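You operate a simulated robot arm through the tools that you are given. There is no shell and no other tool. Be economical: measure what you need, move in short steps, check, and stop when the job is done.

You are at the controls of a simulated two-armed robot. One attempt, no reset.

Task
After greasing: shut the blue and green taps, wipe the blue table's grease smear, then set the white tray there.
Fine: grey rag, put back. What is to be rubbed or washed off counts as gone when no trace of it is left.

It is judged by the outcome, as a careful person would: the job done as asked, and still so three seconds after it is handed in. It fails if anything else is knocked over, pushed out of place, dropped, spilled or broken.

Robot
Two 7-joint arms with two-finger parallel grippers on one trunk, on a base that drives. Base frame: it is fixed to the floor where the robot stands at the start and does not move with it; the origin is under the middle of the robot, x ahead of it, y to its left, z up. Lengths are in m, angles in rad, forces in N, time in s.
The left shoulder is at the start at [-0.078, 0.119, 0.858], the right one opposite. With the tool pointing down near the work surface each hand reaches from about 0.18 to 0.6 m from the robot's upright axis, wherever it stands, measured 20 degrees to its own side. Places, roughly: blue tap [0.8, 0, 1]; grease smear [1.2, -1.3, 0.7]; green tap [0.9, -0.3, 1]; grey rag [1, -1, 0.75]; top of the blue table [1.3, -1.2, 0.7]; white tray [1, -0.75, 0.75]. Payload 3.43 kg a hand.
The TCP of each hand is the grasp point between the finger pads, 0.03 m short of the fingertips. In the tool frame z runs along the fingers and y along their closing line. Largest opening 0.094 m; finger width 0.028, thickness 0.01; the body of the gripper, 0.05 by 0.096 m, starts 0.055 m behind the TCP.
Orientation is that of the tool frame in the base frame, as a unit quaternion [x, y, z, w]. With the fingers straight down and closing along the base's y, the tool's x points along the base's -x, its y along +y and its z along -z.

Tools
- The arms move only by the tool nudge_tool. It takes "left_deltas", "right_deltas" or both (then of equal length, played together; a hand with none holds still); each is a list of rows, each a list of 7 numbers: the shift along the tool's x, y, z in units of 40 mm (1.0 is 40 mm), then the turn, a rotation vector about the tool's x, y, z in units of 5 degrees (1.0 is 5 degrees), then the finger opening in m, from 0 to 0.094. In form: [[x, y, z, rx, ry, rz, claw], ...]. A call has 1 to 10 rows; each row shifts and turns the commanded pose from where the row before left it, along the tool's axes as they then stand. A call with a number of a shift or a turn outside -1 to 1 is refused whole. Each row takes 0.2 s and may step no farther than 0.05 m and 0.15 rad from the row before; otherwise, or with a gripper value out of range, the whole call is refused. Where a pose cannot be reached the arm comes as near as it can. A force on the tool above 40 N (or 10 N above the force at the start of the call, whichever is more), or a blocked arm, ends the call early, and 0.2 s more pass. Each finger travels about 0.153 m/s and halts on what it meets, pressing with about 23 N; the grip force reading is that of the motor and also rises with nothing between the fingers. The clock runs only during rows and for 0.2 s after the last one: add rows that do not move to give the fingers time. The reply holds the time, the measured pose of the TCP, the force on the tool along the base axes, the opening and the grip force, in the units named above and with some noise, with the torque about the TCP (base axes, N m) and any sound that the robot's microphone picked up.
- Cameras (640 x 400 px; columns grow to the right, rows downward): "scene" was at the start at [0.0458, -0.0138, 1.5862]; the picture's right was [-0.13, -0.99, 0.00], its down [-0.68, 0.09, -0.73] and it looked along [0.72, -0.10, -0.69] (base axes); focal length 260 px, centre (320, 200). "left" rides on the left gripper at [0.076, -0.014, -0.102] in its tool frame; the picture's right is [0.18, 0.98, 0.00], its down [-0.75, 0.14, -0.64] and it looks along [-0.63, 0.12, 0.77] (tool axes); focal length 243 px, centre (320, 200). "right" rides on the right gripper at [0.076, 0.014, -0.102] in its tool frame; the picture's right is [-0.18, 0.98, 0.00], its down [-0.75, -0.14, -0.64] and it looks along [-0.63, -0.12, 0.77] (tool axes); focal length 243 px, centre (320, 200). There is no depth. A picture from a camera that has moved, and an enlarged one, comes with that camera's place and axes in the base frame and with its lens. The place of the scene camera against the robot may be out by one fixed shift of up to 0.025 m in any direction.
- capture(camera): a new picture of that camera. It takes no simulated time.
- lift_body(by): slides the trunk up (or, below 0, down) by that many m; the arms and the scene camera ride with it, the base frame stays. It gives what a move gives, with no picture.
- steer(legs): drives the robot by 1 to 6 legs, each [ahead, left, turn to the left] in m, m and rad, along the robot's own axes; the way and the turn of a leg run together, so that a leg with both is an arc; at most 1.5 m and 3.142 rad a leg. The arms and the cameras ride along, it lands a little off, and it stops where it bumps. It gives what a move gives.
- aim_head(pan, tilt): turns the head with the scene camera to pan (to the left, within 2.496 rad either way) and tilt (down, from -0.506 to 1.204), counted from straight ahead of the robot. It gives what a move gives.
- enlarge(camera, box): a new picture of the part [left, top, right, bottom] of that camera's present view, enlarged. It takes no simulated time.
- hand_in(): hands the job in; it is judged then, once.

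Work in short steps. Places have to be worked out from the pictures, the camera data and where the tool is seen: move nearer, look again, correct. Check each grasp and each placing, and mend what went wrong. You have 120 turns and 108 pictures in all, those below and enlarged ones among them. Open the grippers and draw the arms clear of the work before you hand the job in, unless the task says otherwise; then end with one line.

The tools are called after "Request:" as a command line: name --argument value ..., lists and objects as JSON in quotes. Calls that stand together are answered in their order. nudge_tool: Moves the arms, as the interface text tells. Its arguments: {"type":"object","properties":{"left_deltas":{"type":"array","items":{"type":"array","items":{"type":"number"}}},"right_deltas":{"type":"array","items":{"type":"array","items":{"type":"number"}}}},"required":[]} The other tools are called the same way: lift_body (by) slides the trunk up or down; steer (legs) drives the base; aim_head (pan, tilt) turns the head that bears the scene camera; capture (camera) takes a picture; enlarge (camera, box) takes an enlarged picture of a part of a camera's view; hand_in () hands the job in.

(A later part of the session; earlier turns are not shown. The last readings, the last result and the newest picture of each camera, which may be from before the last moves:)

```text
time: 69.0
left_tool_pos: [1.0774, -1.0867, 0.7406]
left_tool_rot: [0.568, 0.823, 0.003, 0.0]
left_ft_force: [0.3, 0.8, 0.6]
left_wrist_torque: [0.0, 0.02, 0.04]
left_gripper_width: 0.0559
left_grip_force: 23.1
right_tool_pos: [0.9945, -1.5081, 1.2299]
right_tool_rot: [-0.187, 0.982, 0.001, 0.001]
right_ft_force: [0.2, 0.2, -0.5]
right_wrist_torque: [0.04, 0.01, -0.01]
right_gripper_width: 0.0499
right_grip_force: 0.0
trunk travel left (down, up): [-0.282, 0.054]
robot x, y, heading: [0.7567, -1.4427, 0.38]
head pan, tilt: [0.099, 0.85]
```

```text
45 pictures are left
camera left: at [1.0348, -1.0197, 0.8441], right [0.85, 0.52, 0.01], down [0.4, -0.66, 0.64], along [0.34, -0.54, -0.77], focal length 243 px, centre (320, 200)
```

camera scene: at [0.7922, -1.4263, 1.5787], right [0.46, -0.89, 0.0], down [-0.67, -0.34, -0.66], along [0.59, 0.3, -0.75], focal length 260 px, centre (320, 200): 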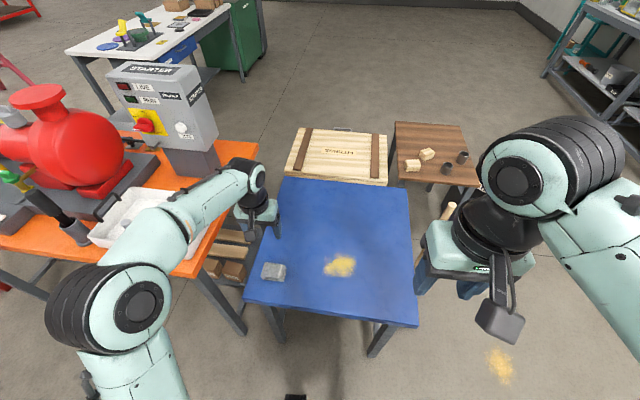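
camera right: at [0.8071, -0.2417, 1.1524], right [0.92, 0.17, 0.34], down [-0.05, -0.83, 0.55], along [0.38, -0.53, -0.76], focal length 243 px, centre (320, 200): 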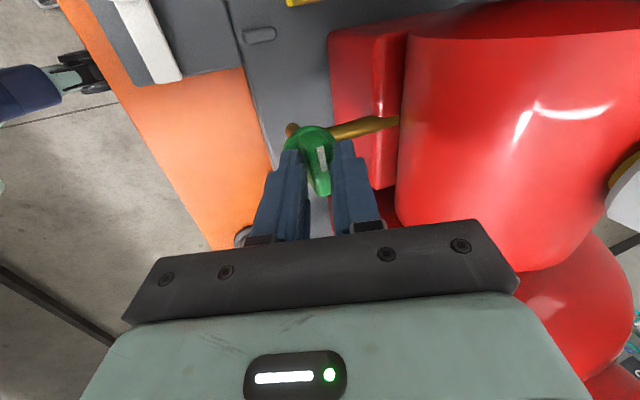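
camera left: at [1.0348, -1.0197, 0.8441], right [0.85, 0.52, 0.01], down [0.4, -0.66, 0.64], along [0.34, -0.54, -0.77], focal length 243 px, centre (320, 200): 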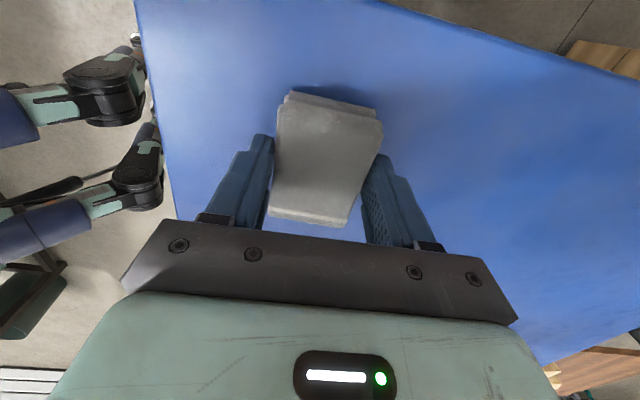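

Rag is held (56 mm, 23 N). Home pose noted: [1.077,-1.087,0.741]. Lift 4 cm and carry toward the smear's near edge.

Request:
nudge_tool --left_deltas '[[0, 0, -1, 0, 0, 0, 0.03], [-0.9, 0.05, 0, 0, 0, 0, 0.03], [-0.9, 0.05, 0, 0, 0, 0, 0.03], [-0.9, 0.1, 0, 0, 0, 0, 0.03], [-0.9, 0.1, 0, 0, 0, 0, 0.03]]'

Request:
capture --camera "left"

Request:
capture --camera "scene"

```text
time: 70.2
left_tool_pos: [1.139, -1.2167, 0.7782]
left_tool_rot: [0.568, 0.823, 0.004, -0.002]
left_ft_force: [-0.3, -0.1, -0.4]
left_wrist_torque: [-0.01, -0.01, 0.01]
left_gripper_width: 0.0301
left_grip_force: 0.1
right_tool_pos: [0.9936, -1.5069, 1.2304]
right_tool_rot: [-0.187, 0.982, 0.0, 0.0]
right_ft_force: [-0.5, -1.4, 0.4]
right_wrist_torque: [-0.01, 0.02, 0.0]
right_gripper_width: 0.05
right_grip_force: 0.1
trunk travel left (down, up): [-0.282, 0.054]
robot x, y, heading: [0.7555, -1.4449, 0.375]
head pan, tilt: [0.099, 0.85]
```

```text
44 pictures are left
camera left: at [1.0969, -1.1498, 0.8809], right [0.85, 0.52, 0.01], down [0.4, -0.66, 0.64], along [0.34, -0.54, -0.77], focal length 243 px, centre (320, 200)
```

left: 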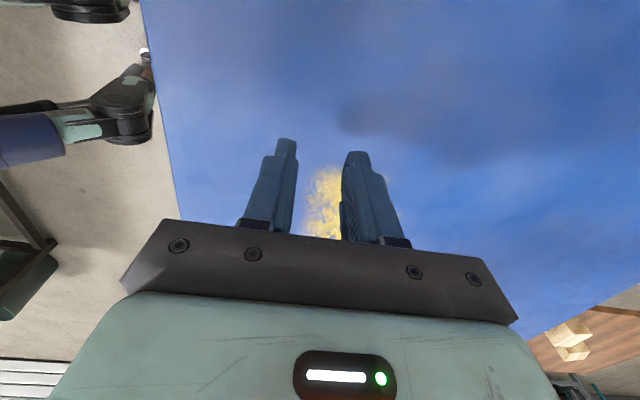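

```text
43 pictures are left
camera scene: at [0.7921, -1.4273, 1.5787], right [0.46, -0.89, 0.0], down [-0.67, -0.34, -0.66], along [0.59, 0.3, -0.75], focal length 260 px, centre (320, 200)
```

scene: 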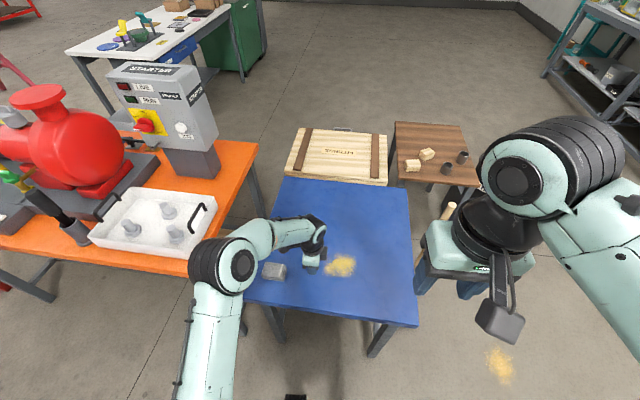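

The rag slipped out and stayed in place; I must grip lower. Return above it with the fingers open.

Request:
nudge_tool --left_deltas '[[0.9, -0.1, 0, 0, 0, 0, 0.094], [0.9, -0.1, 0, 0, 0, 0, 0.094], [0.9, -0.05, 0, 0, 0, 0, 0.094], [0.9, -0.05, 0, 0, 0, 0, 0.094]]'

Request:
capture --camera "left"

```text
time: 71.2
left_tool_pos: [1.0782, -1.0847, 0.7787]
left_tool_rot: [0.568, 0.823, 0.005, -0.001]
left_ft_force: [-1.1, 0.4, 0.0]
left_wrist_torque: [-0.01, 0.0, -0.01]
left_gripper_width: 0.094
left_grip_force: 0.1
right_tool_pos: [0.9941, -1.5059, 1.2297]
right_tool_rot: [-0.186, 0.982, 0.0, 0.0]
right_ft_force: [-0.1, -0.7, 0.5]
right_wrist_torque: [0.0, -0.01, -0.03]
right_gripper_width: 0.0498
right_grip_force: 0.2
trunk travel left (down, up): [-0.282, 0.054]
robot x, y, heading: [0.7564, -1.4432, 0.373]
head pan, tilt: [0.099, 0.85]
```

```text
42 pictures are left
camera left: at [1.0354, -1.0197, 0.882], right [0.85, 0.52, 0.01], down [0.4, -0.66, 0.64], along [0.34, -0.54, -0.77], focal length 243 px, centre (320, 200)
```

left: 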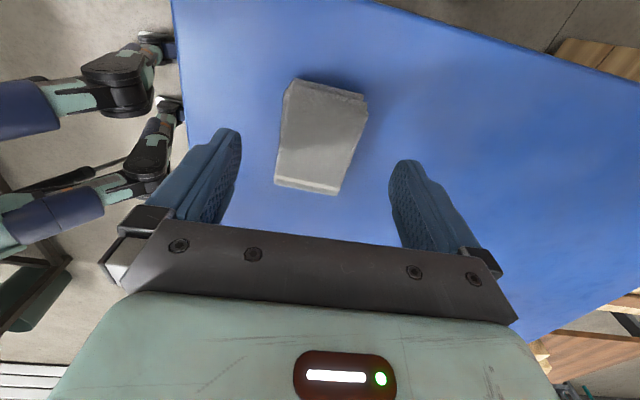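

Rag is centred. I lower in small steps until the tips meet the table, then back up slightly.

Request:
nudge_tool --left_deltas '[[0, 0, 0.8, 0, 0, 0, 0.094], [0, 0, 0.2, 0, 0, 0, 0.094], [0, 0, 0.15, 0, 0, 0, 0.094], [0, 0, 0.1, 0, 0, 0, 0.094], [0, 0, 0.1, 0, 0, 0, 0.094], [0, 0, 0.1, 0, 0, 0, 0.094]]'

```text
time: 72.5
left_tool_pos: [1.0784, -1.0852, 0.7299]
left_tool_rot: [0.567, 0.823, 0.006, -0.001]
left_ft_force: [-8.4, -2.8, 21.3]
left_wrist_torque: [-0.78, 1.21, -0.1]
left_gripper_width: 0.0941
left_grip_force: 0.0
right_tool_pos: [0.9924, -1.5076, 1.2309]
right_tool_rot: [-0.186, 0.983, 0.001, 0.001]
right_ft_force: [0.6, 0.0, -0.1]
right_wrist_torque: [0.03, -0.02, -0.01]
right_gripper_width: 0.0497
right_grip_force: 0.1
trunk travel left (down, up): [-0.282, 0.054]
robot x, y, heading: [0.7538, -1.443, 0.376]
head pan, tilt: [0.099, 0.85]
stopped in row 6 (left hand): the force on the tool passed its limit at 46 N (the readings are from after the stop); the commanded pose is now the measured one
```

Tips touch the table at TCP z≈0.730. Up 3 mm and close fully.

Request:
nudge_tool --left_deltas '[[0, 0, -0.1, 0, 0, 0, 0.094], [0, 0, 0, 0, 0, 0, 0.06], [0, 0, 0, 0, 0, 0, 0.0], [0, 0, 0, 0, 0, 0, 0.0], [0, 0, -0.5, 0, 0, 0, 0.0], [0, 0, -0.5, 0, 0, 0, 0.0]]'

Request:
capture --camera "left"

```text
time: 73.9
left_tool_pos: [1.079, -1.0863, 0.7727]
left_tool_rot: [0.569, 0.823, 0.006, -0.001]
left_ft_force: [-0.4, 0.6, -0.5]
left_wrist_torque: [0.01, 0.03, 0.0]
left_gripper_width: 0.0603
left_grip_force: 23.3
right_tool_pos: [0.9943, -1.5076, 1.2297]
right_tool_rot: [-0.187, 0.982, 0.0, 0.0]
right_ft_force: [0.1, -1.1, 0.4]
right_wrist_torque: [0.01, 0.01, -0.01]
right_gripper_width: 0.0501
right_grip_force: 0.1
trunk travel left (down, up): [-0.282, 0.054]
robot x, y, heading: [0.7581, -1.4435, 0.376]
head pan, tilt: [0.099, 0.85]
```

```text
41 pictures are left
camera left: at [1.0362, -1.0214, 0.8763], right [0.85, 0.52, 0.01], down [0.4, -0.66, 0.64], along [0.34, -0.54, -0.77], focal length 243 px, centre (320, 200)
```

left: 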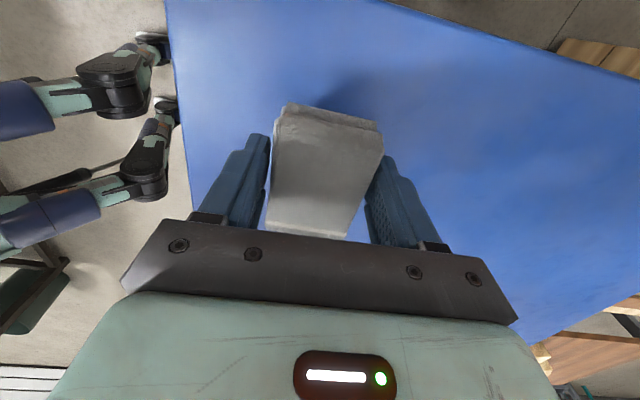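

Rag lifted firmly this time (60 mm). Carry it to the smear's near-left edge and look.

Request:
nudge_tool --left_deltas '[[-0.9, 0.1, 0, 0, 0, 0, 0.0], [-0.9, 0.1, 0, 0, 0, 0, 0.0], [-0.9, 0.1, 0, 0, 0, 0, 0.0], [-0.9, 0.1, 0, 0, 0, 0, 0.0]]'

Request:
enlarge --camera "scene" --box '[240, 180, 420, 330]'

```text
time: 74.9
left_tool_pos: [1.1468, -1.2149, 0.7696]
left_tool_rot: [0.567, 0.823, 0.006, -0.001]
left_ft_force: [-1.0, 0.5, -1.7]
left_wrist_torque: [0.01, -0.01, -0.02]
left_gripper_width: 0.0602
left_grip_force: 23.2
right_tool_pos: [0.9945, -1.5073, 1.2303]
right_tool_rot: [-0.185, 0.983, 0.001, -0.001]
right_ft_force: [1.2, 0.4, 0.2]
right_wrist_torque: [-0.01, 0.0, 0.04]
right_gripper_width: 0.0496
right_grip_force: 0.1
trunk travel left (down, up): [-0.282, 0.054]
robot x, y, heading: [0.7555, -1.444, 0.37]
head pan, tilt: [0.099, 0.85]
```

```text
2.67 times, centred on (330, 255) of scene
camera zoom: at [0.792, -1.4273, 1.5787], right [0.46, -0.89, 0.0], down [-0.67, -0.34, -0.66], along [0.59, 0.3, -0.75], focal length 695 px, centre (293, 53)
```

zoom: 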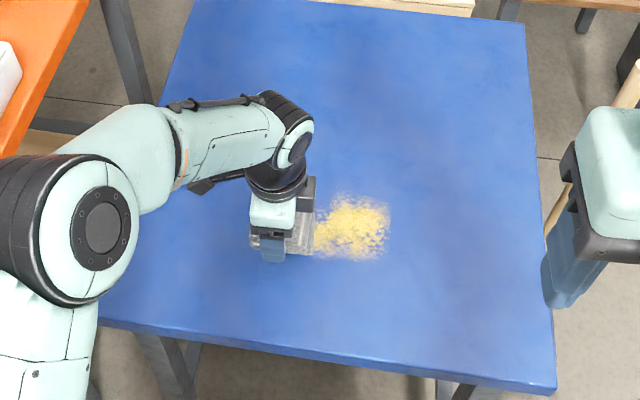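

Now press down onto the table and make the first stroke to the right.

Request:
nudge_tool --left_deltas '[[0, 0, 0.6, 0, 0, 0, 0.0], [0, 0, 0.35, 0, 0, 0, 0.0], [-0.8, 0, 0, 0, 0, 0, 0.0], [-0.8, 0, 0, 0, 0, 0, 0.0], [-0.8, 0, 0, 0, 0, 0, 0.0], [-0.8, 0, 0, 0, 0, 0, 0.0], [-0.8, 0, 0, 0, 0, 0, 0.0], [-0.7, 0, 0, 0, 0, 0, 0.0]]'

Request:
enlarge --camera "scene" --box '[240, 180, 420, 330]'

```text
time: 76.7
left_tool_pos: [1.2143, -1.3886, 0.7324]
left_tool_rot: [0.568, 0.823, 0.005, 0.0]
left_ft_force: [-1.1, 0.9, 4.2]
left_wrist_torque: [0.03, -0.12, -0.02]
left_gripper_width: 0.06
left_grip_force: 22.6
right_tool_pos: [0.9935, -1.5078, 1.2301]
right_tool_rot: [-0.186, 0.982, 0.0, 0.0]
right_ft_force: [0.8, 0.6, 0.1]
right_wrist_torque: [-0.01, 0.0, 0.0]
right_gripper_width: 0.05
right_grip_force: 0.1
trunk travel left (down, up): [-0.282, 0.054]
robot x, y, heading: [0.7563, -1.4407, 0.376]
head pan, tilt: [0.099, 0.85]
```

```text
2.67 times, centred on (330, 255) of scene
camera zoom: at [0.7911, -1.4271, 1.5787], right [0.46, -0.89, 0.0], down [-0.67, -0.34, -0.66], along [0.59, 0.3, -0.75], focal length 695 px, centre (293, 53)
```

zoom: 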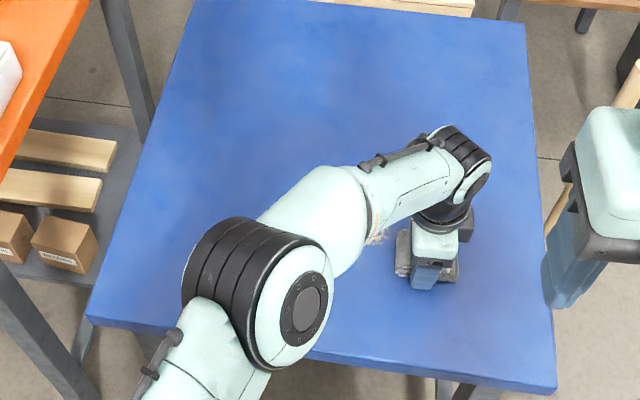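

Most of the wiped strip is gone. Second stroke back, 34 mm farther out, then a third.

Request:
nudge_tool --left_deltas '[[0, 0.85, 0.05, 0, 0, 0, 0.0], [0.8, 0, 0, 0, 0, 0, 0.0], [0.8, 0, 0, 0, 0, 0, 0.0], [0.8, 0, 0, 0, 0, 0, 0.0], [0.8, 0, 0, 0, 0, 0, 0.0], [0.8, 0, 0, 0, 0, 0, 0.0], [0.7, 0, 0, 0, 0, 0, 0.0], [0, 0.85, 0, 0, 0, 0, 0.0]]'

Request:
nudge_tool --left_deltas '[[-0.8, 0, 0, 0, 0, 0, 0.0], [-0.8, 0, 0, 0, 0, 0, 0.0], [-0.8, 0, 0, 0, 0, 0, 0.0], [-0.8, 0, 0, 0, 0, 0, 0.0], [-0.8, 0, 0, 0, 0, 0, 0.0], [-0.7, 0, 0, 0, 0, 0, 0.0], [0, 0, -1, 0, 0, 0, 0.0], [0.8, 0, -1, 0, 0, 0, 0.0]]'

Request:
enlarge --camera "scene" --box '[240, 180, 420, 330]'

Request:
capture --camera "left"

```text
time: 78.5
left_tool_pos: [1.2105, -1.1898, 0.7338]
left_tool_rot: [0.568, 0.823, 0.006, -0.002]
left_ft_force: [0.1, 0.0, -0.8]
left_wrist_torque: [0.02, 0.02, -0.02]
left_gripper_width: 0.0601
left_grip_force: 22.9
right_tool_pos: [0.9941, -1.507, 1.2292]
right_tool_rot: [-0.187, 0.982, 0.0, 0.0]
right_ft_force: [0.6, -0.2, -0.1]
right_wrist_torque: [0.01, 0.0, -0.01]
right_gripper_width: 0.05
right_grip_force: 0.0
trunk travel left (down, up): [-0.282, 0.054]
robot x, y, heading: [0.7553, -1.4453, 0.377]
head pan, tilt: [0.099, 0.85]
```

```text
refused: row 8 steps farther than a row can; nothing moved
```

```text
2.67 times, centred on (330, 255) of scene
camera zoom: at [0.7927, -1.4269, 1.5786], right [0.46, -0.89, 0.0], down [-0.67, -0.34, -0.66], along [0.59, 0.3, -0.75], focal length 695 px, centre (293, 53)
```

zoom: 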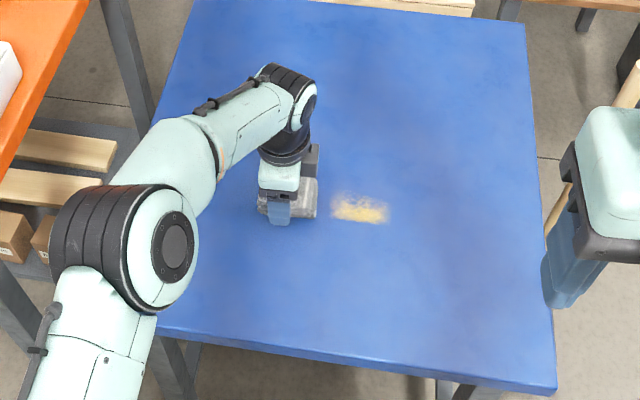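

```text
37 pictures are left
camera left: at [1.1685, -1.1235, 0.8373], right [0.85, 0.52, 0.01], down [0.4, -0.66, 0.64], along [0.34, -0.54, -0.77], focal length 243 px, centre (320, 200)
```

left: 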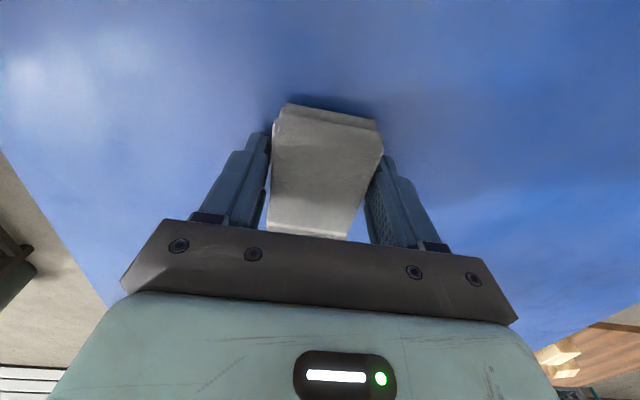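

A strip remains at about this row. Third stroke with slightly more pressure, then a return one 18 mm nearer.

Request:
nudge_tool --left_deltas '[[-0.8, 0, 0.06, 0, 0, 0, 0.0], [-0.8, 0, 0, 0, 0, 0, 0.0], [-0.8, 0, 0, 0, 0, 0, 0.0], [-0.8, 0, 0, 0, 0, 0, 0.0], [-0.8, 0, 0, 0, 0, 0, 0.0], [-0.7, 0, 0, 0, 0, 0, 0.0]]'

Request:
nudge_tool --left_deltas '[[0, -0.45, 0, 0, 0, 0, 0.0], [0.8, 0, 0, 0, 0, 0, 0.0], [0.8, 0, 0, 0, 0, 0, 0.0], [0.8, 0, 0, 0, 0, 0, 0.0], [0.8, 0, 0, 0, 0, 0, 0.0], [0.8, 0, 0, 0, 0, 0, 0.0], [0.8, 0, 0, 0, 0, 0, 0.0]]'

Request:
enlarge --camera "scene" --box '[290, 200, 390, 300]'

```text
time: 79.7
left_tool_pos: [1.258, -1.3234, 0.731]
left_tool_rot: [0.569, 0.823, 0.011, -0.004]
left_ft_force: [-4.4, -0.4, 10.1]
left_wrist_torque: [-0.51, 0.04, -0.19]
left_gripper_width: 0.0596
left_grip_force: 23.1
left hand out of reach, approached as far as the arm can: row 5
right_tool_pos: [0.993, -1.5079, 1.2315]
right_tool_rot: [-0.186, 0.983, 0.0, 0.001]
right_ft_force: [0.5, 0.1, 0.2]
right_wrist_torque: [0.01, 0.03, 0.02]
right_gripper_width: 0.05
right_grip_force: 0.0
trunk travel left (down, up): [-0.282, 0.054]
robot x, y, heading: [0.7556, -1.4443, 0.379]
head pan, tilt: [0.099, 0.85]
stopped in row 5 (left hand): the force on the tool passed its limit at 86 N (the readings are from after the stop); the commanded pose is now the measured one
```

```text
time: 81.3
left_tool_pos: [1.1739, -1.147, 0.7336]
left_tool_rot: [0.569, 0.822, 0.011, -0.005]
left_ft_force: [0.1, 0.0, -0.4]
left_wrist_torque: [-0.02, -0.01, 0.02]
left_gripper_width: 0.0595
left_grip_force: 23.0
right_tool_pos: [0.9944, -1.5063, 1.2302]
right_tool_rot: [-0.187, 0.982, -0.001, 0.0]
right_ft_force: [0.0, -0.4, -0.4]
right_wrist_torque: [0.0, -0.02, -0.01]
right_gripper_width: 0.0501
right_grip_force: 0.0
trunk travel left (down, up): [-0.282, 0.054]
robot x, y, heading: [0.7529, -1.4446, 0.376]
head pan, tilt: [0.099, 0.85]
```

```text
4.00 times, centred on (340, 250) of scene
camera zoom: at [0.7912, -1.4257, 1.5786], right [0.46, -0.89, 0.0], down [-0.67, -0.34, -0.66], along [0.59, 0.3, -0.75], focal length 1042 px, centre (240, 0)
```

zoom: 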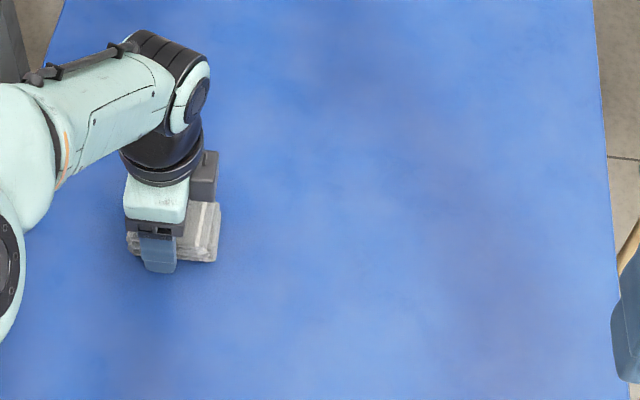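

No smear visible. I zoom hard on the spot with both cameras to be sure.

Request:
enlarge --camera "scene" --box '[315, 245, 375, 285]'

Request:
capture --camera "left"

```text
10.00 times, centred on (345, 265) of scene
camera zoom: at [0.7912, -1.4257, 1.5786], right [0.46, -0.89, 0.0], down [-0.67, -0.34, -0.66], along [0.59, 0.3, -0.75], focal length 2605 px, centre (70, -450)
```

zoom: 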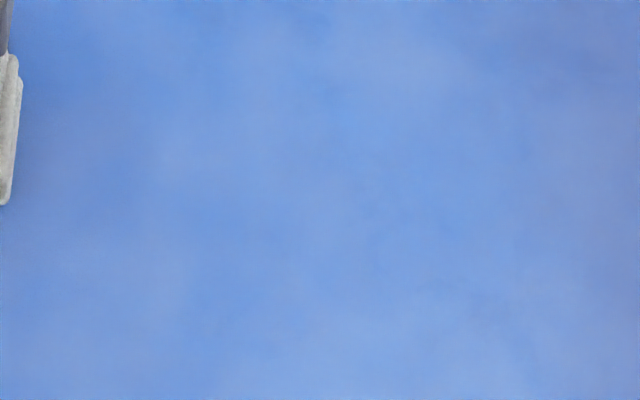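

```text
34 pictures are left
camera left: at [1.1314, -1.0838, 0.8379], right [0.86, 0.52, 0.02], down [0.39, -0.67, 0.63], along [0.34, -0.53, -0.78], focal length 243 px, centre (320, 200)
```

left: 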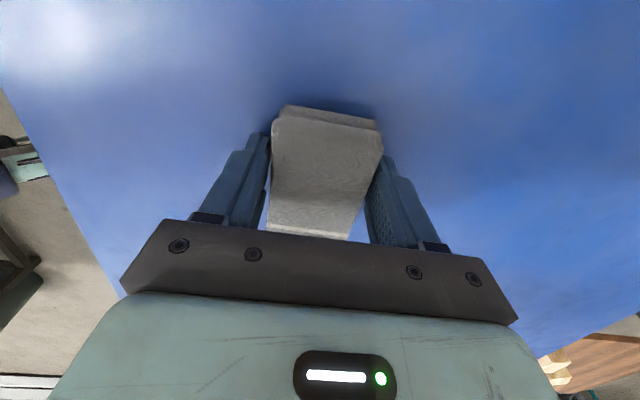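

Clean. Carry the rag back to its home [1.079,-1.086] and set it down.

Request:
nudge_tool --left_deltas '[[0, 0, -0.6, 0, 0, 0, 0.0], [0.757, -0.56, 0, 0, 0, 0, 0.0], [0.757, -0.56, 0, 0, 0, 0, 0.0], [0.757, -0.56, 0, 0, 0, 0, 0.0], [0, 0, 0, 0, 0, 0, 0.0]]'

```text
time: 82.5
left_tool_pos: [1.0764, -1.0914, 0.7615]
left_tool_rot: [0.569, 0.822, 0.011, -0.005]
left_ft_force: [0.5, 0.4, 0.0]
left_wrist_torque: [-0.01, 0.02, -0.02]
left_gripper_width: 0.0595
left_grip_force: 23.0
right_tool_pos: [0.995, -1.5062, 1.2288]
right_tool_rot: [-0.187, 0.982, 0.0, 0.001]
right_ft_force: [0.3, -0.9, -0.8]
right_wrist_torque: [0.0, 0.0, -0.01]
right_gripper_width: 0.05
right_grip_force: 0.0
trunk travel left (down, up): [-0.282, 0.054]
robot x, y, heading: [0.7551, -1.4446, 0.38]
head pan, tilt: [0.099, 0.85]
```

Small trim, lower, release and rise.

Request:
nudge_tool --left_deltas '[[0.1, 0.1, 0.4, 0, 0, 0, 0.0], [0, 0, 0.3, 0, 0, 0, 0.0], [0, 0, 0, 0, 0, 0, 0.07], [0, 0, 0, 0, 0, 0, 0.09], [0, 0, -0.6, 0, 0, 0, 0.09], [0, 0, -1, 0, 0, 0, 0.09], [0, 0, -1, 0, 0, 0, 0.09], [0, 0, -1, 0, 0, 0, 0.09]]'

Request:
capture --camera "left"

Request:
capture --camera "scene"

```text
time: 84.3
left_tool_pos: [1.0791, -1.085, 0.8715]
left_tool_rot: [0.569, 0.822, 0.011, -0.005]
left_ft_force: [0.3, 0.0, -0.5]
left_wrist_torque: [-0.02, 0.0, 0.01]
left_gripper_width: 0.0901
left_grip_force: 0.0
right_tool_pos: [0.9931, -1.5067, 1.2296]
right_tool_rot: [-0.186, 0.983, 0.0, 0.0]
right_ft_force: [-0.3, -0.1, -0.7]
right_wrist_torque: [0.01, 0.03, -0.03]
right_gripper_width: 0.0501
right_grip_force: 0.1
trunk travel left (down, up): [-0.282, 0.054]
robot x, y, heading: [0.7553, -1.4437, 0.38]
head pan, tilt: [0.099, 0.85]
```

```text
33 pictures are left
camera left: at [1.0378, -1.0214, 0.9762], right [0.85, 0.52, 0.02], down [0.39, -0.67, 0.63], along [0.34, -0.53, -0.78], focal length 243 px, centre (320, 200)
```

left: 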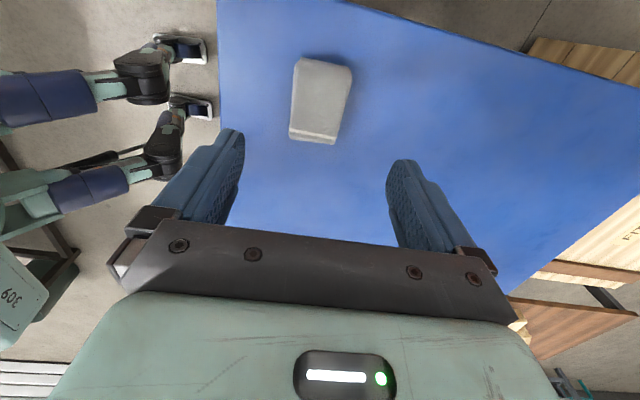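

```text
32 pictures are left
camera scene: at [0.791, -1.4268, 1.5787], right [0.46, -0.89, 0.0], down [-0.67, -0.34, -0.66], along [0.59, 0.3, -0.75], focal length 260 px, centre (320, 200)
```

scene: 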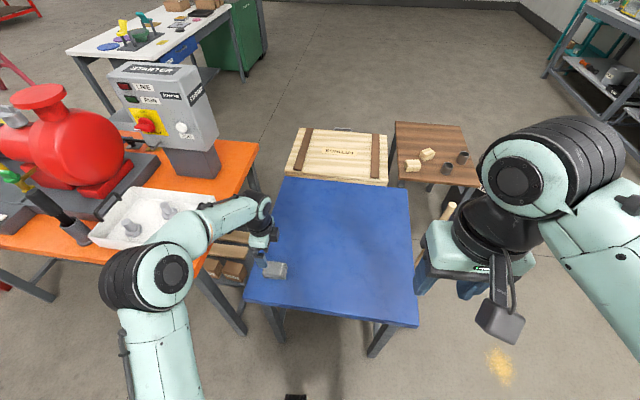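

Rag is home, smear gone. Now the tray (~0.38 × 0.25 m, a handle at each end, bolts inside). I raise and unturn the left hand, and drive left to face it.

Request:
nudge_tool --left_deltas '[[0, 0, -1, 0, 0, -1, 0.06], [0, 0, -1, 0, 0, -1, 0.06], [0, 0, -1, 0, 0, -1, 0.06], [0, 0, -1, 0, 0, -1, 0.06], [0, 0, -1, 0, 0, -1, 0.06], [0, 0, -1, 0, 0, -1, 0.06], [0, 0, -1, 0, 0, -1, 0.06], [0, 0, -0.5, 0, 0, -1, 0.06], [0, 0, 0, 0, 0, -1, 0.06], [0, 0, 0, 0, 0, -1, 0.06]]'

Request:
nudge_tool --left_deltas '[[0, 0, 0, 0, 0, -1, 0.06], [0, 0, 0, 0, 0, -1, 0.06], [0, 0, 0, 0, 0, -1, 0.06], [0, 0, 0, 0, 0, -1, 0.06], [0, 0, 0, 0, 0, -1, 0.06], [0, 0, 0, 0, 0, -1, 0.06], [0, 0, 0, 0, 0, -1, 0.06], [0.7, 0, 0, 0, 0, -1, 0.06], [0.8, 0, 0, 0, 0, -1, 0.06], [0.8, 0, 0, 0, 0, 0, 0.06]]'

Request:
steer --legs '[[-0.08, 0, 0], [0, 0.62, 0]]'

Request:
aim_head --pan 0.0 --tilt 0.9

Request:
capture --camera "scene"

```text
time: 86.5
left_tool_pos: [1.0805, -1.0948, 1.1757]
left_tool_rot: [0.168, 0.986, 0.013, 0.001]
left_ft_force: [0.4, 0.6, -0.3]
left_wrist_torque: [0.03, 0.01, 0.0]
left_gripper_width: 0.0597
left_grip_force: 0.0
right_tool_pos: [0.9951, -1.5077, 1.2304]
right_tool_rot: [-0.186, 0.982, 0.0, 0.0]
right_ft_force: [-0.7, 0.9, -0.2]
right_wrist_torque: [0.01, 0.0, 0.04]
right_gripper_width: 0.0501
right_grip_force: 0.0
trunk travel left (down, up): [-0.282, 0.054]
robot x, y, heading: [0.7513, -1.4438, 0.373]
head pan, tilt: [0.099, 0.85]
```

```text
time: 88.7
left_tool_pos: [0.9921, -1.1264, 1.1731]
left_tool_rot: [-0.222, 0.975, 0.011, 0.005]
left_ft_force: [-0.5, -0.6, -0.6]
left_wrist_torque: [-0.04, 0.0, 0.02]
left_gripper_width: 0.0601
left_grip_force: 0.1
right_tool_pos: [0.9935, -1.5061, 1.2307]
right_tool_rot: [-0.187, 0.982, -0.001, 0.001]
right_ft_force: [-0.4, -0.7, -1.4]
right_wrist_torque: [0.0, -0.04, -0.04]
right_gripper_width: 0.0498
right_grip_force: 0.1
trunk travel left (down, up): [-0.282, 0.054]
robot x, y, heading: [0.755, -1.443, 0.377]
head pan, tilt: [0.099, 0.85]
```

```text
time: 95.1
left_tool_pos: [0.6832, -0.5897, 1.1728]
left_tool_rot: [-0.232, 0.973, 0.012, 0.005]
left_ft_force: [-0.7, 0.0, 0.1]
left_wrist_torque: [-0.02, -0.01, 0.02]
left_gripper_width: 0.0602
left_grip_force: 0.0
right_tool_pos: [0.6918, -0.9701, 1.2311]
right_tool_rot: [-0.197, 0.98, 0.001, 0.0]
right_ft_force: [-0.7, -0.2, -0.9]
right_wrist_torque: [0.02, -0.01, 0.02]
right_gripper_width: 0.0497
right_grip_force: 0.1
trunk travel left (down, up): [-0.282, 0.054]
robot x, y, heading: [0.4554, -0.9157, 0.401]
head pan, tilt: [0.099, 0.85]
```

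```text
time: 95.8
left_tool_pos: [0.6842, -0.59, 1.1737]
left_tool_rot: [-0.231, 0.973, 0.012, 0.004]
left_ft_force: [-0.1, -0.3, 0.3]
left_wrist_torque: [0.01, -0.01, -0.03]
left_gripper_width: 0.0599
left_grip_force: 0.1
right_tool_pos: [0.6924, -0.9715, 1.232]
right_tool_rot: [-0.198, 0.98, 0.0, 0.0]
right_ft_force: [-0.9, -0.2, 0.5]
right_wrist_torque: [0.01, -0.01, -0.03]
right_gripper_width: 0.05
right_grip_force: 0.0
trunk travel left (down, up): [-0.282, 0.054]
robot x, y, heading: [0.4524, -0.9135, 0.396]
head pan, tilt: [0.0, 0.901]
```

```text
31 pictures are left
camera scene: at [0.4886, -0.9027, 1.5748], right [0.39, -0.92, 0.0], down [-0.72, -0.3, -0.62], along [0.57, 0.24, -0.78], focal length 260 px, centre (320, 200)
```

scene: 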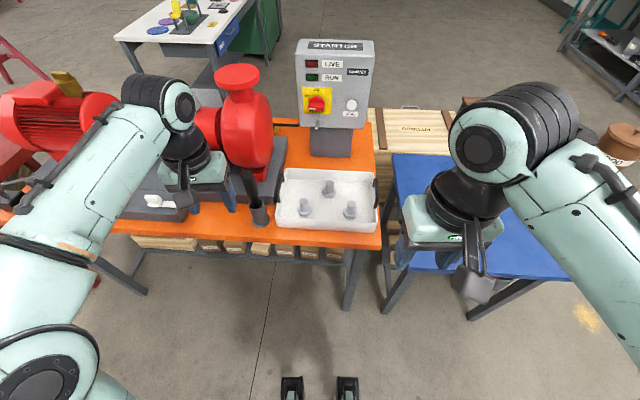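

Good view. Zoom on the tray to see its handles.

Request:
enlarge --camera "scene" --box '[230, 145, 400, 250]'

Request:
capture --camera "right"

Request:
capture --camera "left"

```text
3.76 times, centred on (315, 198) of scene
camera zoom: at [0.4886, -0.9027, 1.5748], right [0.39, -0.92, 0.0], down [-0.72, -0.3, -0.62], along [0.57, 0.24, -0.78], focal length 981 px, centre (339, 209)
```

zoom: 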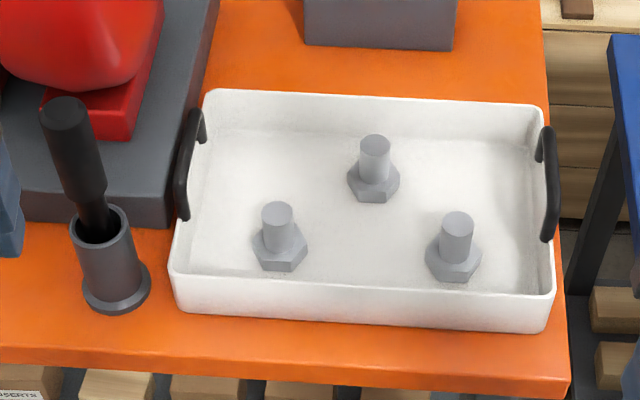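

```text
29 pictures are left
camera right: at [0.6159, -0.9872, 1.331], right [-0.21, 0.98, 0.0], down [0.75, 0.16, 0.64], along [0.63, 0.13, -0.77], focal length 243 px, centre (320, 200)
```

right: 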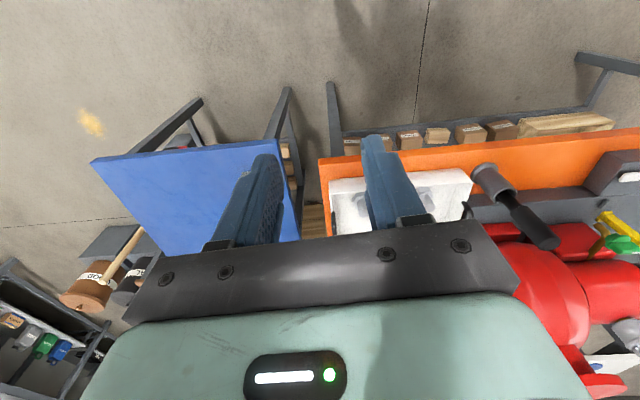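

```text
28 pictures are left
camera left: at [0.6201, -0.6392, 1.2749], right [-0.61, 0.79, 0.02], down [0.61, 0.45, 0.66], along [0.51, 0.41, -0.75], focal length 243 px, centre (320, 200)
```

left: 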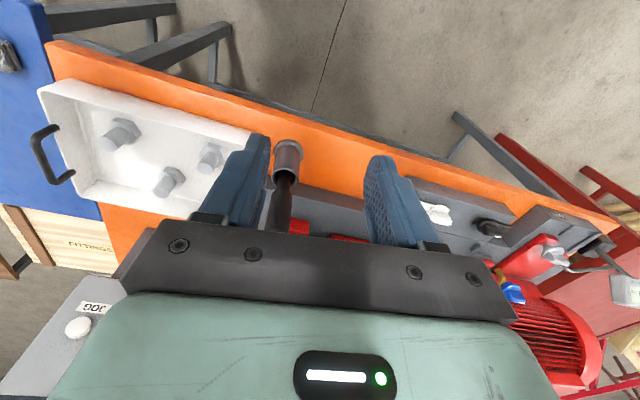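

Handles are bars along the tray's ends: right ≈[1.05,-0.87,0.91], left ≈[0.956,-0.563,0.91]; tray is turned ~0.055 rad clockwise to me. I square up, step closer, and straighten the left hand.

Request:
steer --legs '[[0.095, 0, 0], [0, 0, -0.055]]'

Request:
nudge_tool --left_deltas '[[0, 0, 0, 0.29, 0, 0.8, 0.06], [0, 0, 0, 0, 0, 0, 0.06]]'

Request:
capture --camera "left"

Request:
capture --camera "scene"

```text
time: 97.3
left_tool_pos: [0.7862, -0.5679, 1.1741]
left_tool_rot: [-0.205, 0.979, 0.012, 0.005]
left_ft_force: [0.0, 0.0, -0.4]
left_wrist_torque: [-0.02, 0.03, 0.0]
left_gripper_width: 0.0601
left_grip_force: 0.1
right_tool_pos: [0.7731, -0.948, 1.2306]
right_tool_rot: [-0.171, 0.985, 0.0, 0.0]
right_ft_force: [-0.7, -1.1, -0.4]
right_wrist_torque: [-0.01, -0.06, -0.05]
right_gripper_width: 0.0498
right_grip_force: 0.0
trunk travel left (down, up): [-0.282, 0.054]
robot x, y, heading: [0.5374, -0.8765, 0.34]
head pan, tilt: [0.0, 0.901]
```

```text
time: 97.9
left_tool_pos: [0.7854, -0.5683, 1.1736]
left_tool_rot: [-0.171, 0.985, -0.001, 0.007]
left_ft_force: [0.2, 0.8, 1.2]
left_wrist_torque: [-0.02, 0.0, -0.03]
left_gripper_width: 0.0602
left_grip_force: 0.1
right_tool_pos: [0.7735, -0.9496, 1.2292]
right_tool_rot: [-0.17, 0.985, -0.001, 0.0]
right_ft_force: [-0.6, -0.2, 0.1]
right_wrist_torque: [0.04, -0.03, -0.01]
right_gripper_width: 0.0499
right_grip_force: 0.0
trunk travel left (down, up): [-0.282, 0.054]
robot x, y, heading: [0.5371, -0.8798, 0.339]
head pan, tilt: [0.0, 0.901]
```

```text
27 pictures are left
camera left: at [0.7156, -0.607, 1.2754], right [-0.5, 0.86, -0.01], down [0.65, 0.39, 0.65], along [0.57, 0.32, -0.76], focal length 243 px, centre (320, 200)
```

left: 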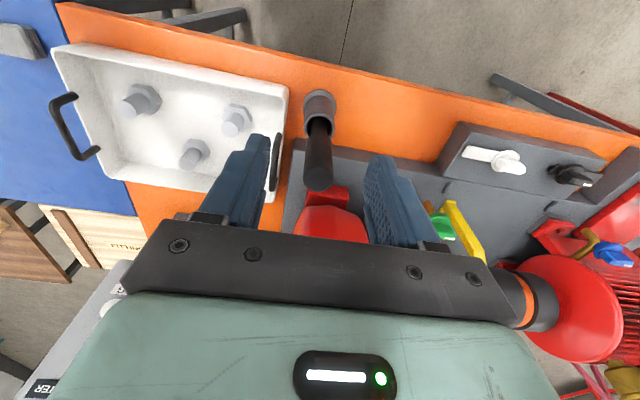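

```text
26 pictures are left
camera scene: at [0.574, -0.8691, 1.5748], right [0.33, -0.94, 0.0], down [-0.74, -0.26, -0.62], along [0.59, 0.21, -0.78], focal length 260 px, centre (320, 200)
```

scene: 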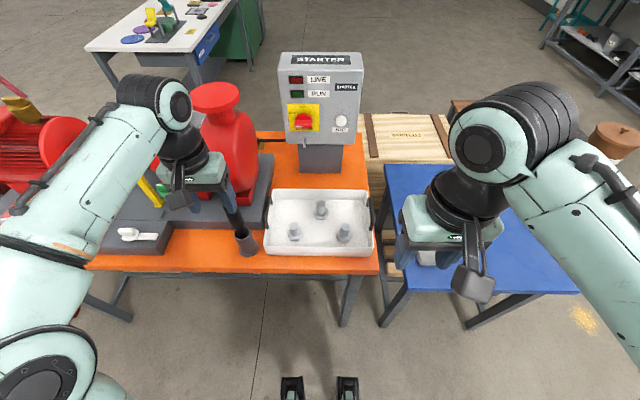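

Both views agree: bars at left [0.955,-0.562,0.91], right [1.055,-0.870,0.91], standing up ~4 cm over the end walls. I bring both hands above the bars at z≈1.02.

Request:
nudge_tool --left_deltas '[[-0.81, -0.26, 0, 0, 0, 0, 0.06], [-0.81, -0.26, 0, 0, 0, 0, 0.06], [-0.81, -0.26, 0, 0, 0, 0, 0.06], [-0.81, -0.26, 0, 0, 0, 0, 0.06], [-0.81, -0.26, 0, 0, 0, 0, 0.06], [0, 0, 0.77, 0, 0, 0, 0.06], [0, 0, 0.77, 0, 0, 0, 0.06], [0, 0, 0.77, 0, 0, 0, 0.06], [0, 0, 0.77, 0, 0, 0, 0.06], [0, 0, 0.7, 0, 0, 0, 0.06]]' --right_deltas '[[-0.725, -0.05, 0.52, 0, 0, 0, 0.06], [-0.725, -0.05, 0.52, 0, 0, 0, 0.06], [-0.725, -0.05, 0.52, 0, 0, 0, 0.06], [-0.725, -0.05, 0.52, 0, 0, 0, 0.06], [-0.725, -0.05, 0.52, 0, 0, 0, 0.06], [-0.725, -0.05, 0.52, 0, 0, 0, 0.06], [-0.725, -0.05, 0.52, 0, 0, 0, 0.06], [-0.725, -0.05, 0.52, 0, 0, 0, 0.06], [-0.725, -0.05, 0.52, 0, 0, 0, 0.06], [-0.725, -0.05, 0.5, 0, 0, 0, 0.06]]'

Request:
capture --camera "left"

Request:
capture --camera "right"

```text
time: 99.8
left_tool_pos: [0.8869, -0.5635, 1.0969]
left_tool_rot: [-0.172, 0.985, -0.001, 0.022]
left_ft_force: [0.0, 0.1, 11.2]
left_wrist_torque: [0.32, 0.26, 0.06]
left_gripper_width: 0.0596
left_grip_force: 0.0
left hand out of reach, approached as far as the arm can: row 4, 5
right_tool_pos: [0.9945, -0.8838, 1.0646]
right_tool_rot: [-0.17, 0.985, 0.001, 0.001]
right_ft_force: [0.3, 0.0, 0.3]
right_wrist_torque: [0.0, 0.0, 0.0]
right_gripper_width: 0.0599
right_grip_force: 0.0
trunk travel left (down, up): [-0.282, 0.054]
robot x, y, heading: [0.5397, -0.8781, 0.339]
head pan, tilt: [0.0, 0.901]
stopped in row 9 (left hand): the force on the tool passed its limit at 63 N (the readings are from after the stop); the commanded pose is now the measured one
```

```text
25 pictures are left
camera left: at [0.815, -0.6029, 1.1966], right [-0.51, 0.86, -0.02], down [0.63, 0.38, 0.67], along [0.59, 0.33, -0.74], focal length 243 px, centre (320, 200)
```

left: 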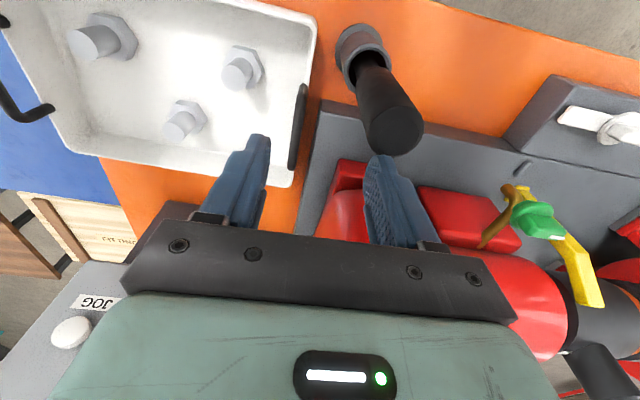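

```text
24 pictures are left
camera right: at [0.9176, -0.8966, 1.1654], right [-0.16, 0.99, 0.0], down [0.76, 0.12, 0.64], along [0.63, 0.1, -0.77], focal length 243 px, centre (320, 200)
```

right: 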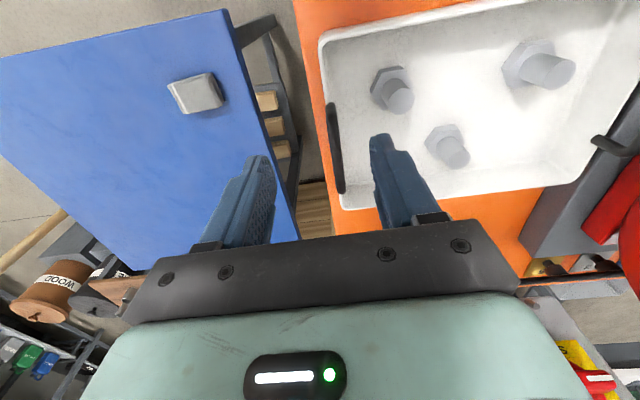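

The left hand fell short of reach and a fingertip met the grease gun's top (z≈1.06). I raise it straight up at once and check the gun.

Request:
nudge_tool --left_deltas '[[0, 0, -1, 0, 0, 0, 0.06], [0, 0, -0.5, 0, 0.5, 0, 0.06]]'

Request:
enlarge --camera "scene" --box '[190, 150, 400, 280]'

```text
time: 100.3
left_tool_pos: [0.8854, -0.5624, 1.1533]
left_tool_rot: [-0.171, 0.985, -0.005, -0.002]
left_ft_force: [0.4, 0.4, 0.3]
left_wrist_torque: [0.02, 0.03, 0.0]
left_gripper_width: 0.0602
left_grip_force: 0.1
right_tool_pos: [0.9956, -0.8839, 1.0631]
right_tool_rot: [-0.17, 0.985, -0.001, 0.0]
right_ft_force: [-0.4, -1.0, 0.0]
right_wrist_torque: [-0.03, 0.01, 0.01]
right_gripper_width: 0.0601
right_grip_force: 0.1
trunk travel left (down, up): [-0.282, 0.054]
robot x, y, heading: [0.5344, -0.8767, 0.338]
head pan, tilt: [0.0, 0.901]
```

```text
3.05 times, centred on (295, 215) of scene
camera zoom: at [0.5748, -0.8689, 1.5747], right [0.33, -0.94, 0.0], down [-0.74, -0.26, -0.62], along [0.58, 0.21, -0.78], focal length 794 px, centre (396, 154)
```

zoom: 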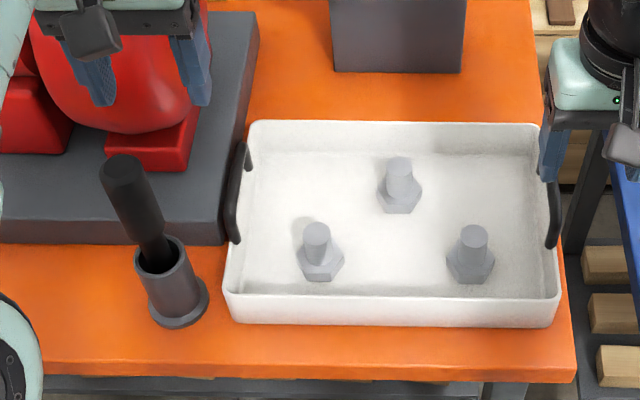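

Gun still stands in its cup. I drive 5 cm closer so the left arm can reach, then move the left hand forward over its bar at z≈1.14.

Request:
steer --legs '[[0.05, 0, 0]]'

Request:
nudge_tool --left_deltas '[[-0.3, -0.3, 0, 0, 0, 0, 0.06], [-0.35, -0.3, 0, 0, 0, 0, 0.06], [0, 0, 0, 0, 0, 0, 0.06]]'

Request:
capture --camera "left"

Request:
capture --camera "right"

```text
time: 101.3
left_tool_pos: [0.9307, -0.5461, 1.1536]
left_tool_rot: [-0.172, 0.985, -0.005, -0.002]
left_ft_force: [0.2, 0.1, 0.1]
left_wrist_torque: [-0.02, 0.03, -0.01]
left_gripper_width: 0.0598
left_grip_force: 0.2
right_tool_pos: [1.0423, -0.866, 1.0641]
right_tool_rot: [-0.172, 0.985, 0.0, 0.0]
right_ft_force: [1.8, 0.0, -1.0]
right_wrist_torque: [0.02, -0.01, 0.0]
right_gripper_width: 0.06
right_grip_force: 0.1
trunk travel left (down, up): [-0.282, 0.054]
robot x, y, heading: [0.5804, -0.8627, 0.349]
head pan, tilt: [0.0, 0.901]
```

```text
time: 102.1
left_tool_pos: [0.9525, -0.5568, 1.1547]
left_tool_rot: [-0.171, 0.985, -0.006, -0.002]
left_ft_force: [0.7, -0.4, -0.5]
left_wrist_torque: [0.01, -0.01, 0.02]
left_gripper_width: 0.0599
left_grip_force: 0.1
left hand out of reach, approached as far as the arm can: row 2
right_tool_pos: [1.0418, -0.8653, 1.0636]
right_tool_rot: [-0.171, 0.985, 0.0, 0.0]
right_ft_force: [0.1, 0.1, 0.9]
right_wrist_torque: [0.02, 0.01, 0.01]
right_gripper_width: 0.0598
right_grip_force: 0.1
trunk travel left (down, up): [-0.282, 0.054]
robot x, y, heading: [0.5814, -0.8625, 0.345]
head pan, tilt: [0.0, 0.901]
```

```text
22 pictures are left
camera left: at [0.8852, -0.5937, 1.2583], right [-0.51, 0.86, -0.01], down [0.66, 0.39, 0.64], along [0.55, 0.32, -0.77], focal length 243 px, centre (320, 200)
```

left: 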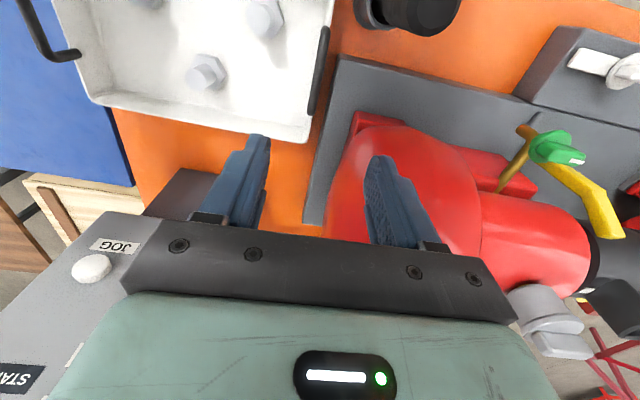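

```text
21 pictures are left
camera right: at [0.9645, -0.8789, 1.1652], right [-0.16, 0.99, 0.0], down [0.76, 0.12, 0.64], along [0.63, 0.1, -0.77], focal length 243 px, centre (320, 200)
```

right: 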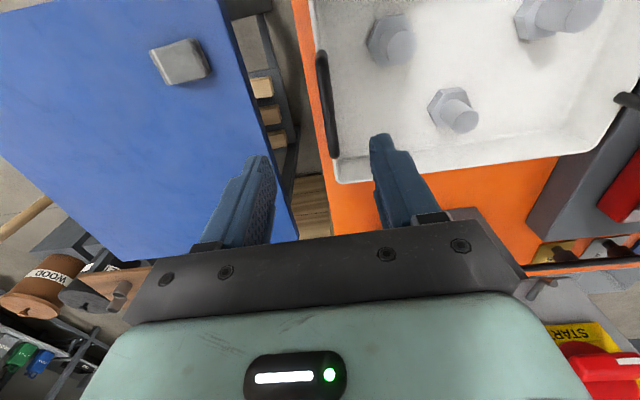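

Bars refined: left [0.945,-0.561,0.925], right [1.042,-0.860,0.925]. Descend both to z≈0.985 and check.

Request:
nudge_tool --left_deltas '[[0.2, 0, 0.85, 0, 0, 0, 0.06], [0, 0, 0.85, 0, 0, 0, 0.06], [0, 0, 0.85, 0, 0, 0, 0.06], [0, 0, 0.85, 0, 0, 0, 0.06], [0, 0, 0.85, 0, 0, 0, 0.06]]' --right_deltas '[[0, 0.13, 0, 0, 0, 0, 0.06], [0, 0, 0.5, 0, 0, 0, 0.06], [0, 0, 0.5, 0, 0, 0, 0.06], [0, 0, 0.5, 0, 0, 0, 0.06], [0, 0, 0.46, 0, 0, 0, 0.06]]'

Request:
capture --camera "left"

Request:
capture --camera "right"

```text
time: 103.3
left_tool_pos: [0.9456, -0.5584, 0.9837]
left_tool_rot: [-0.173, 0.985, -0.004, -0.003]
left_ft_force: [-0.1, -0.8, 0.1]
left_wrist_torque: [-0.01, -0.02, 0.02]
left_gripper_width: 0.0601
left_grip_force: 0.0
right_tool_pos: [1.0422, -0.8622, 0.9843]
right_tool_rot: [-0.17, 0.985, 0.0, 0.0]
right_ft_force: [0.2, 0.1, -0.4]
right_wrist_torque: [-0.02, 0.01, -0.03]
right_gripper_width: 0.0601
right_grip_force: 0.0
trunk travel left (down, up): [-0.282, 0.054]
robot x, y, heading: [0.5805, -0.8581, 0.345]
head pan, tilt: [0.0, 0.901]
```

```text
20 pictures are left
camera left: at [0.8767, -0.5955, 1.0875], right [-0.51, 0.86, -0.01], down [0.66, 0.4, 0.64], along [0.55, 0.32, -0.77], focal length 243 px, centre (320, 200)
```

left: 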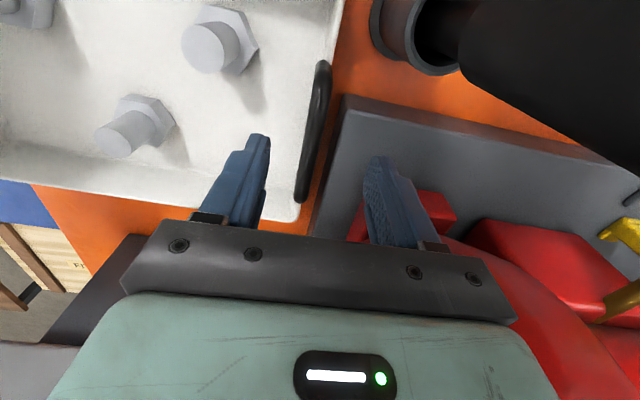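

```text
19 pictures are left
camera right: at [0.9646, -0.8742, 1.0848], right [-0.16, 0.99, 0.0], down [0.76, 0.12, 0.64], along [0.63, 0.1, -0.77], focal length 243 px, centre (320, 200)
```

right: 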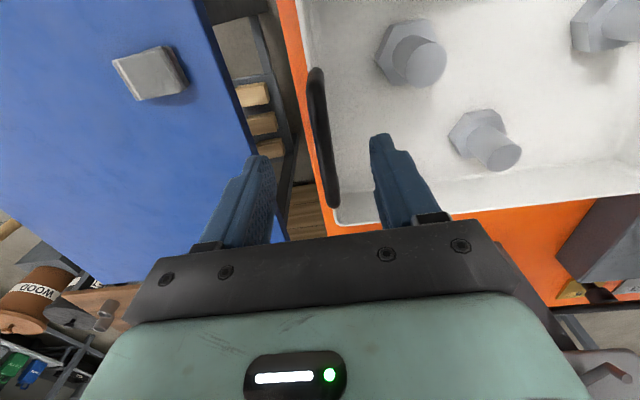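

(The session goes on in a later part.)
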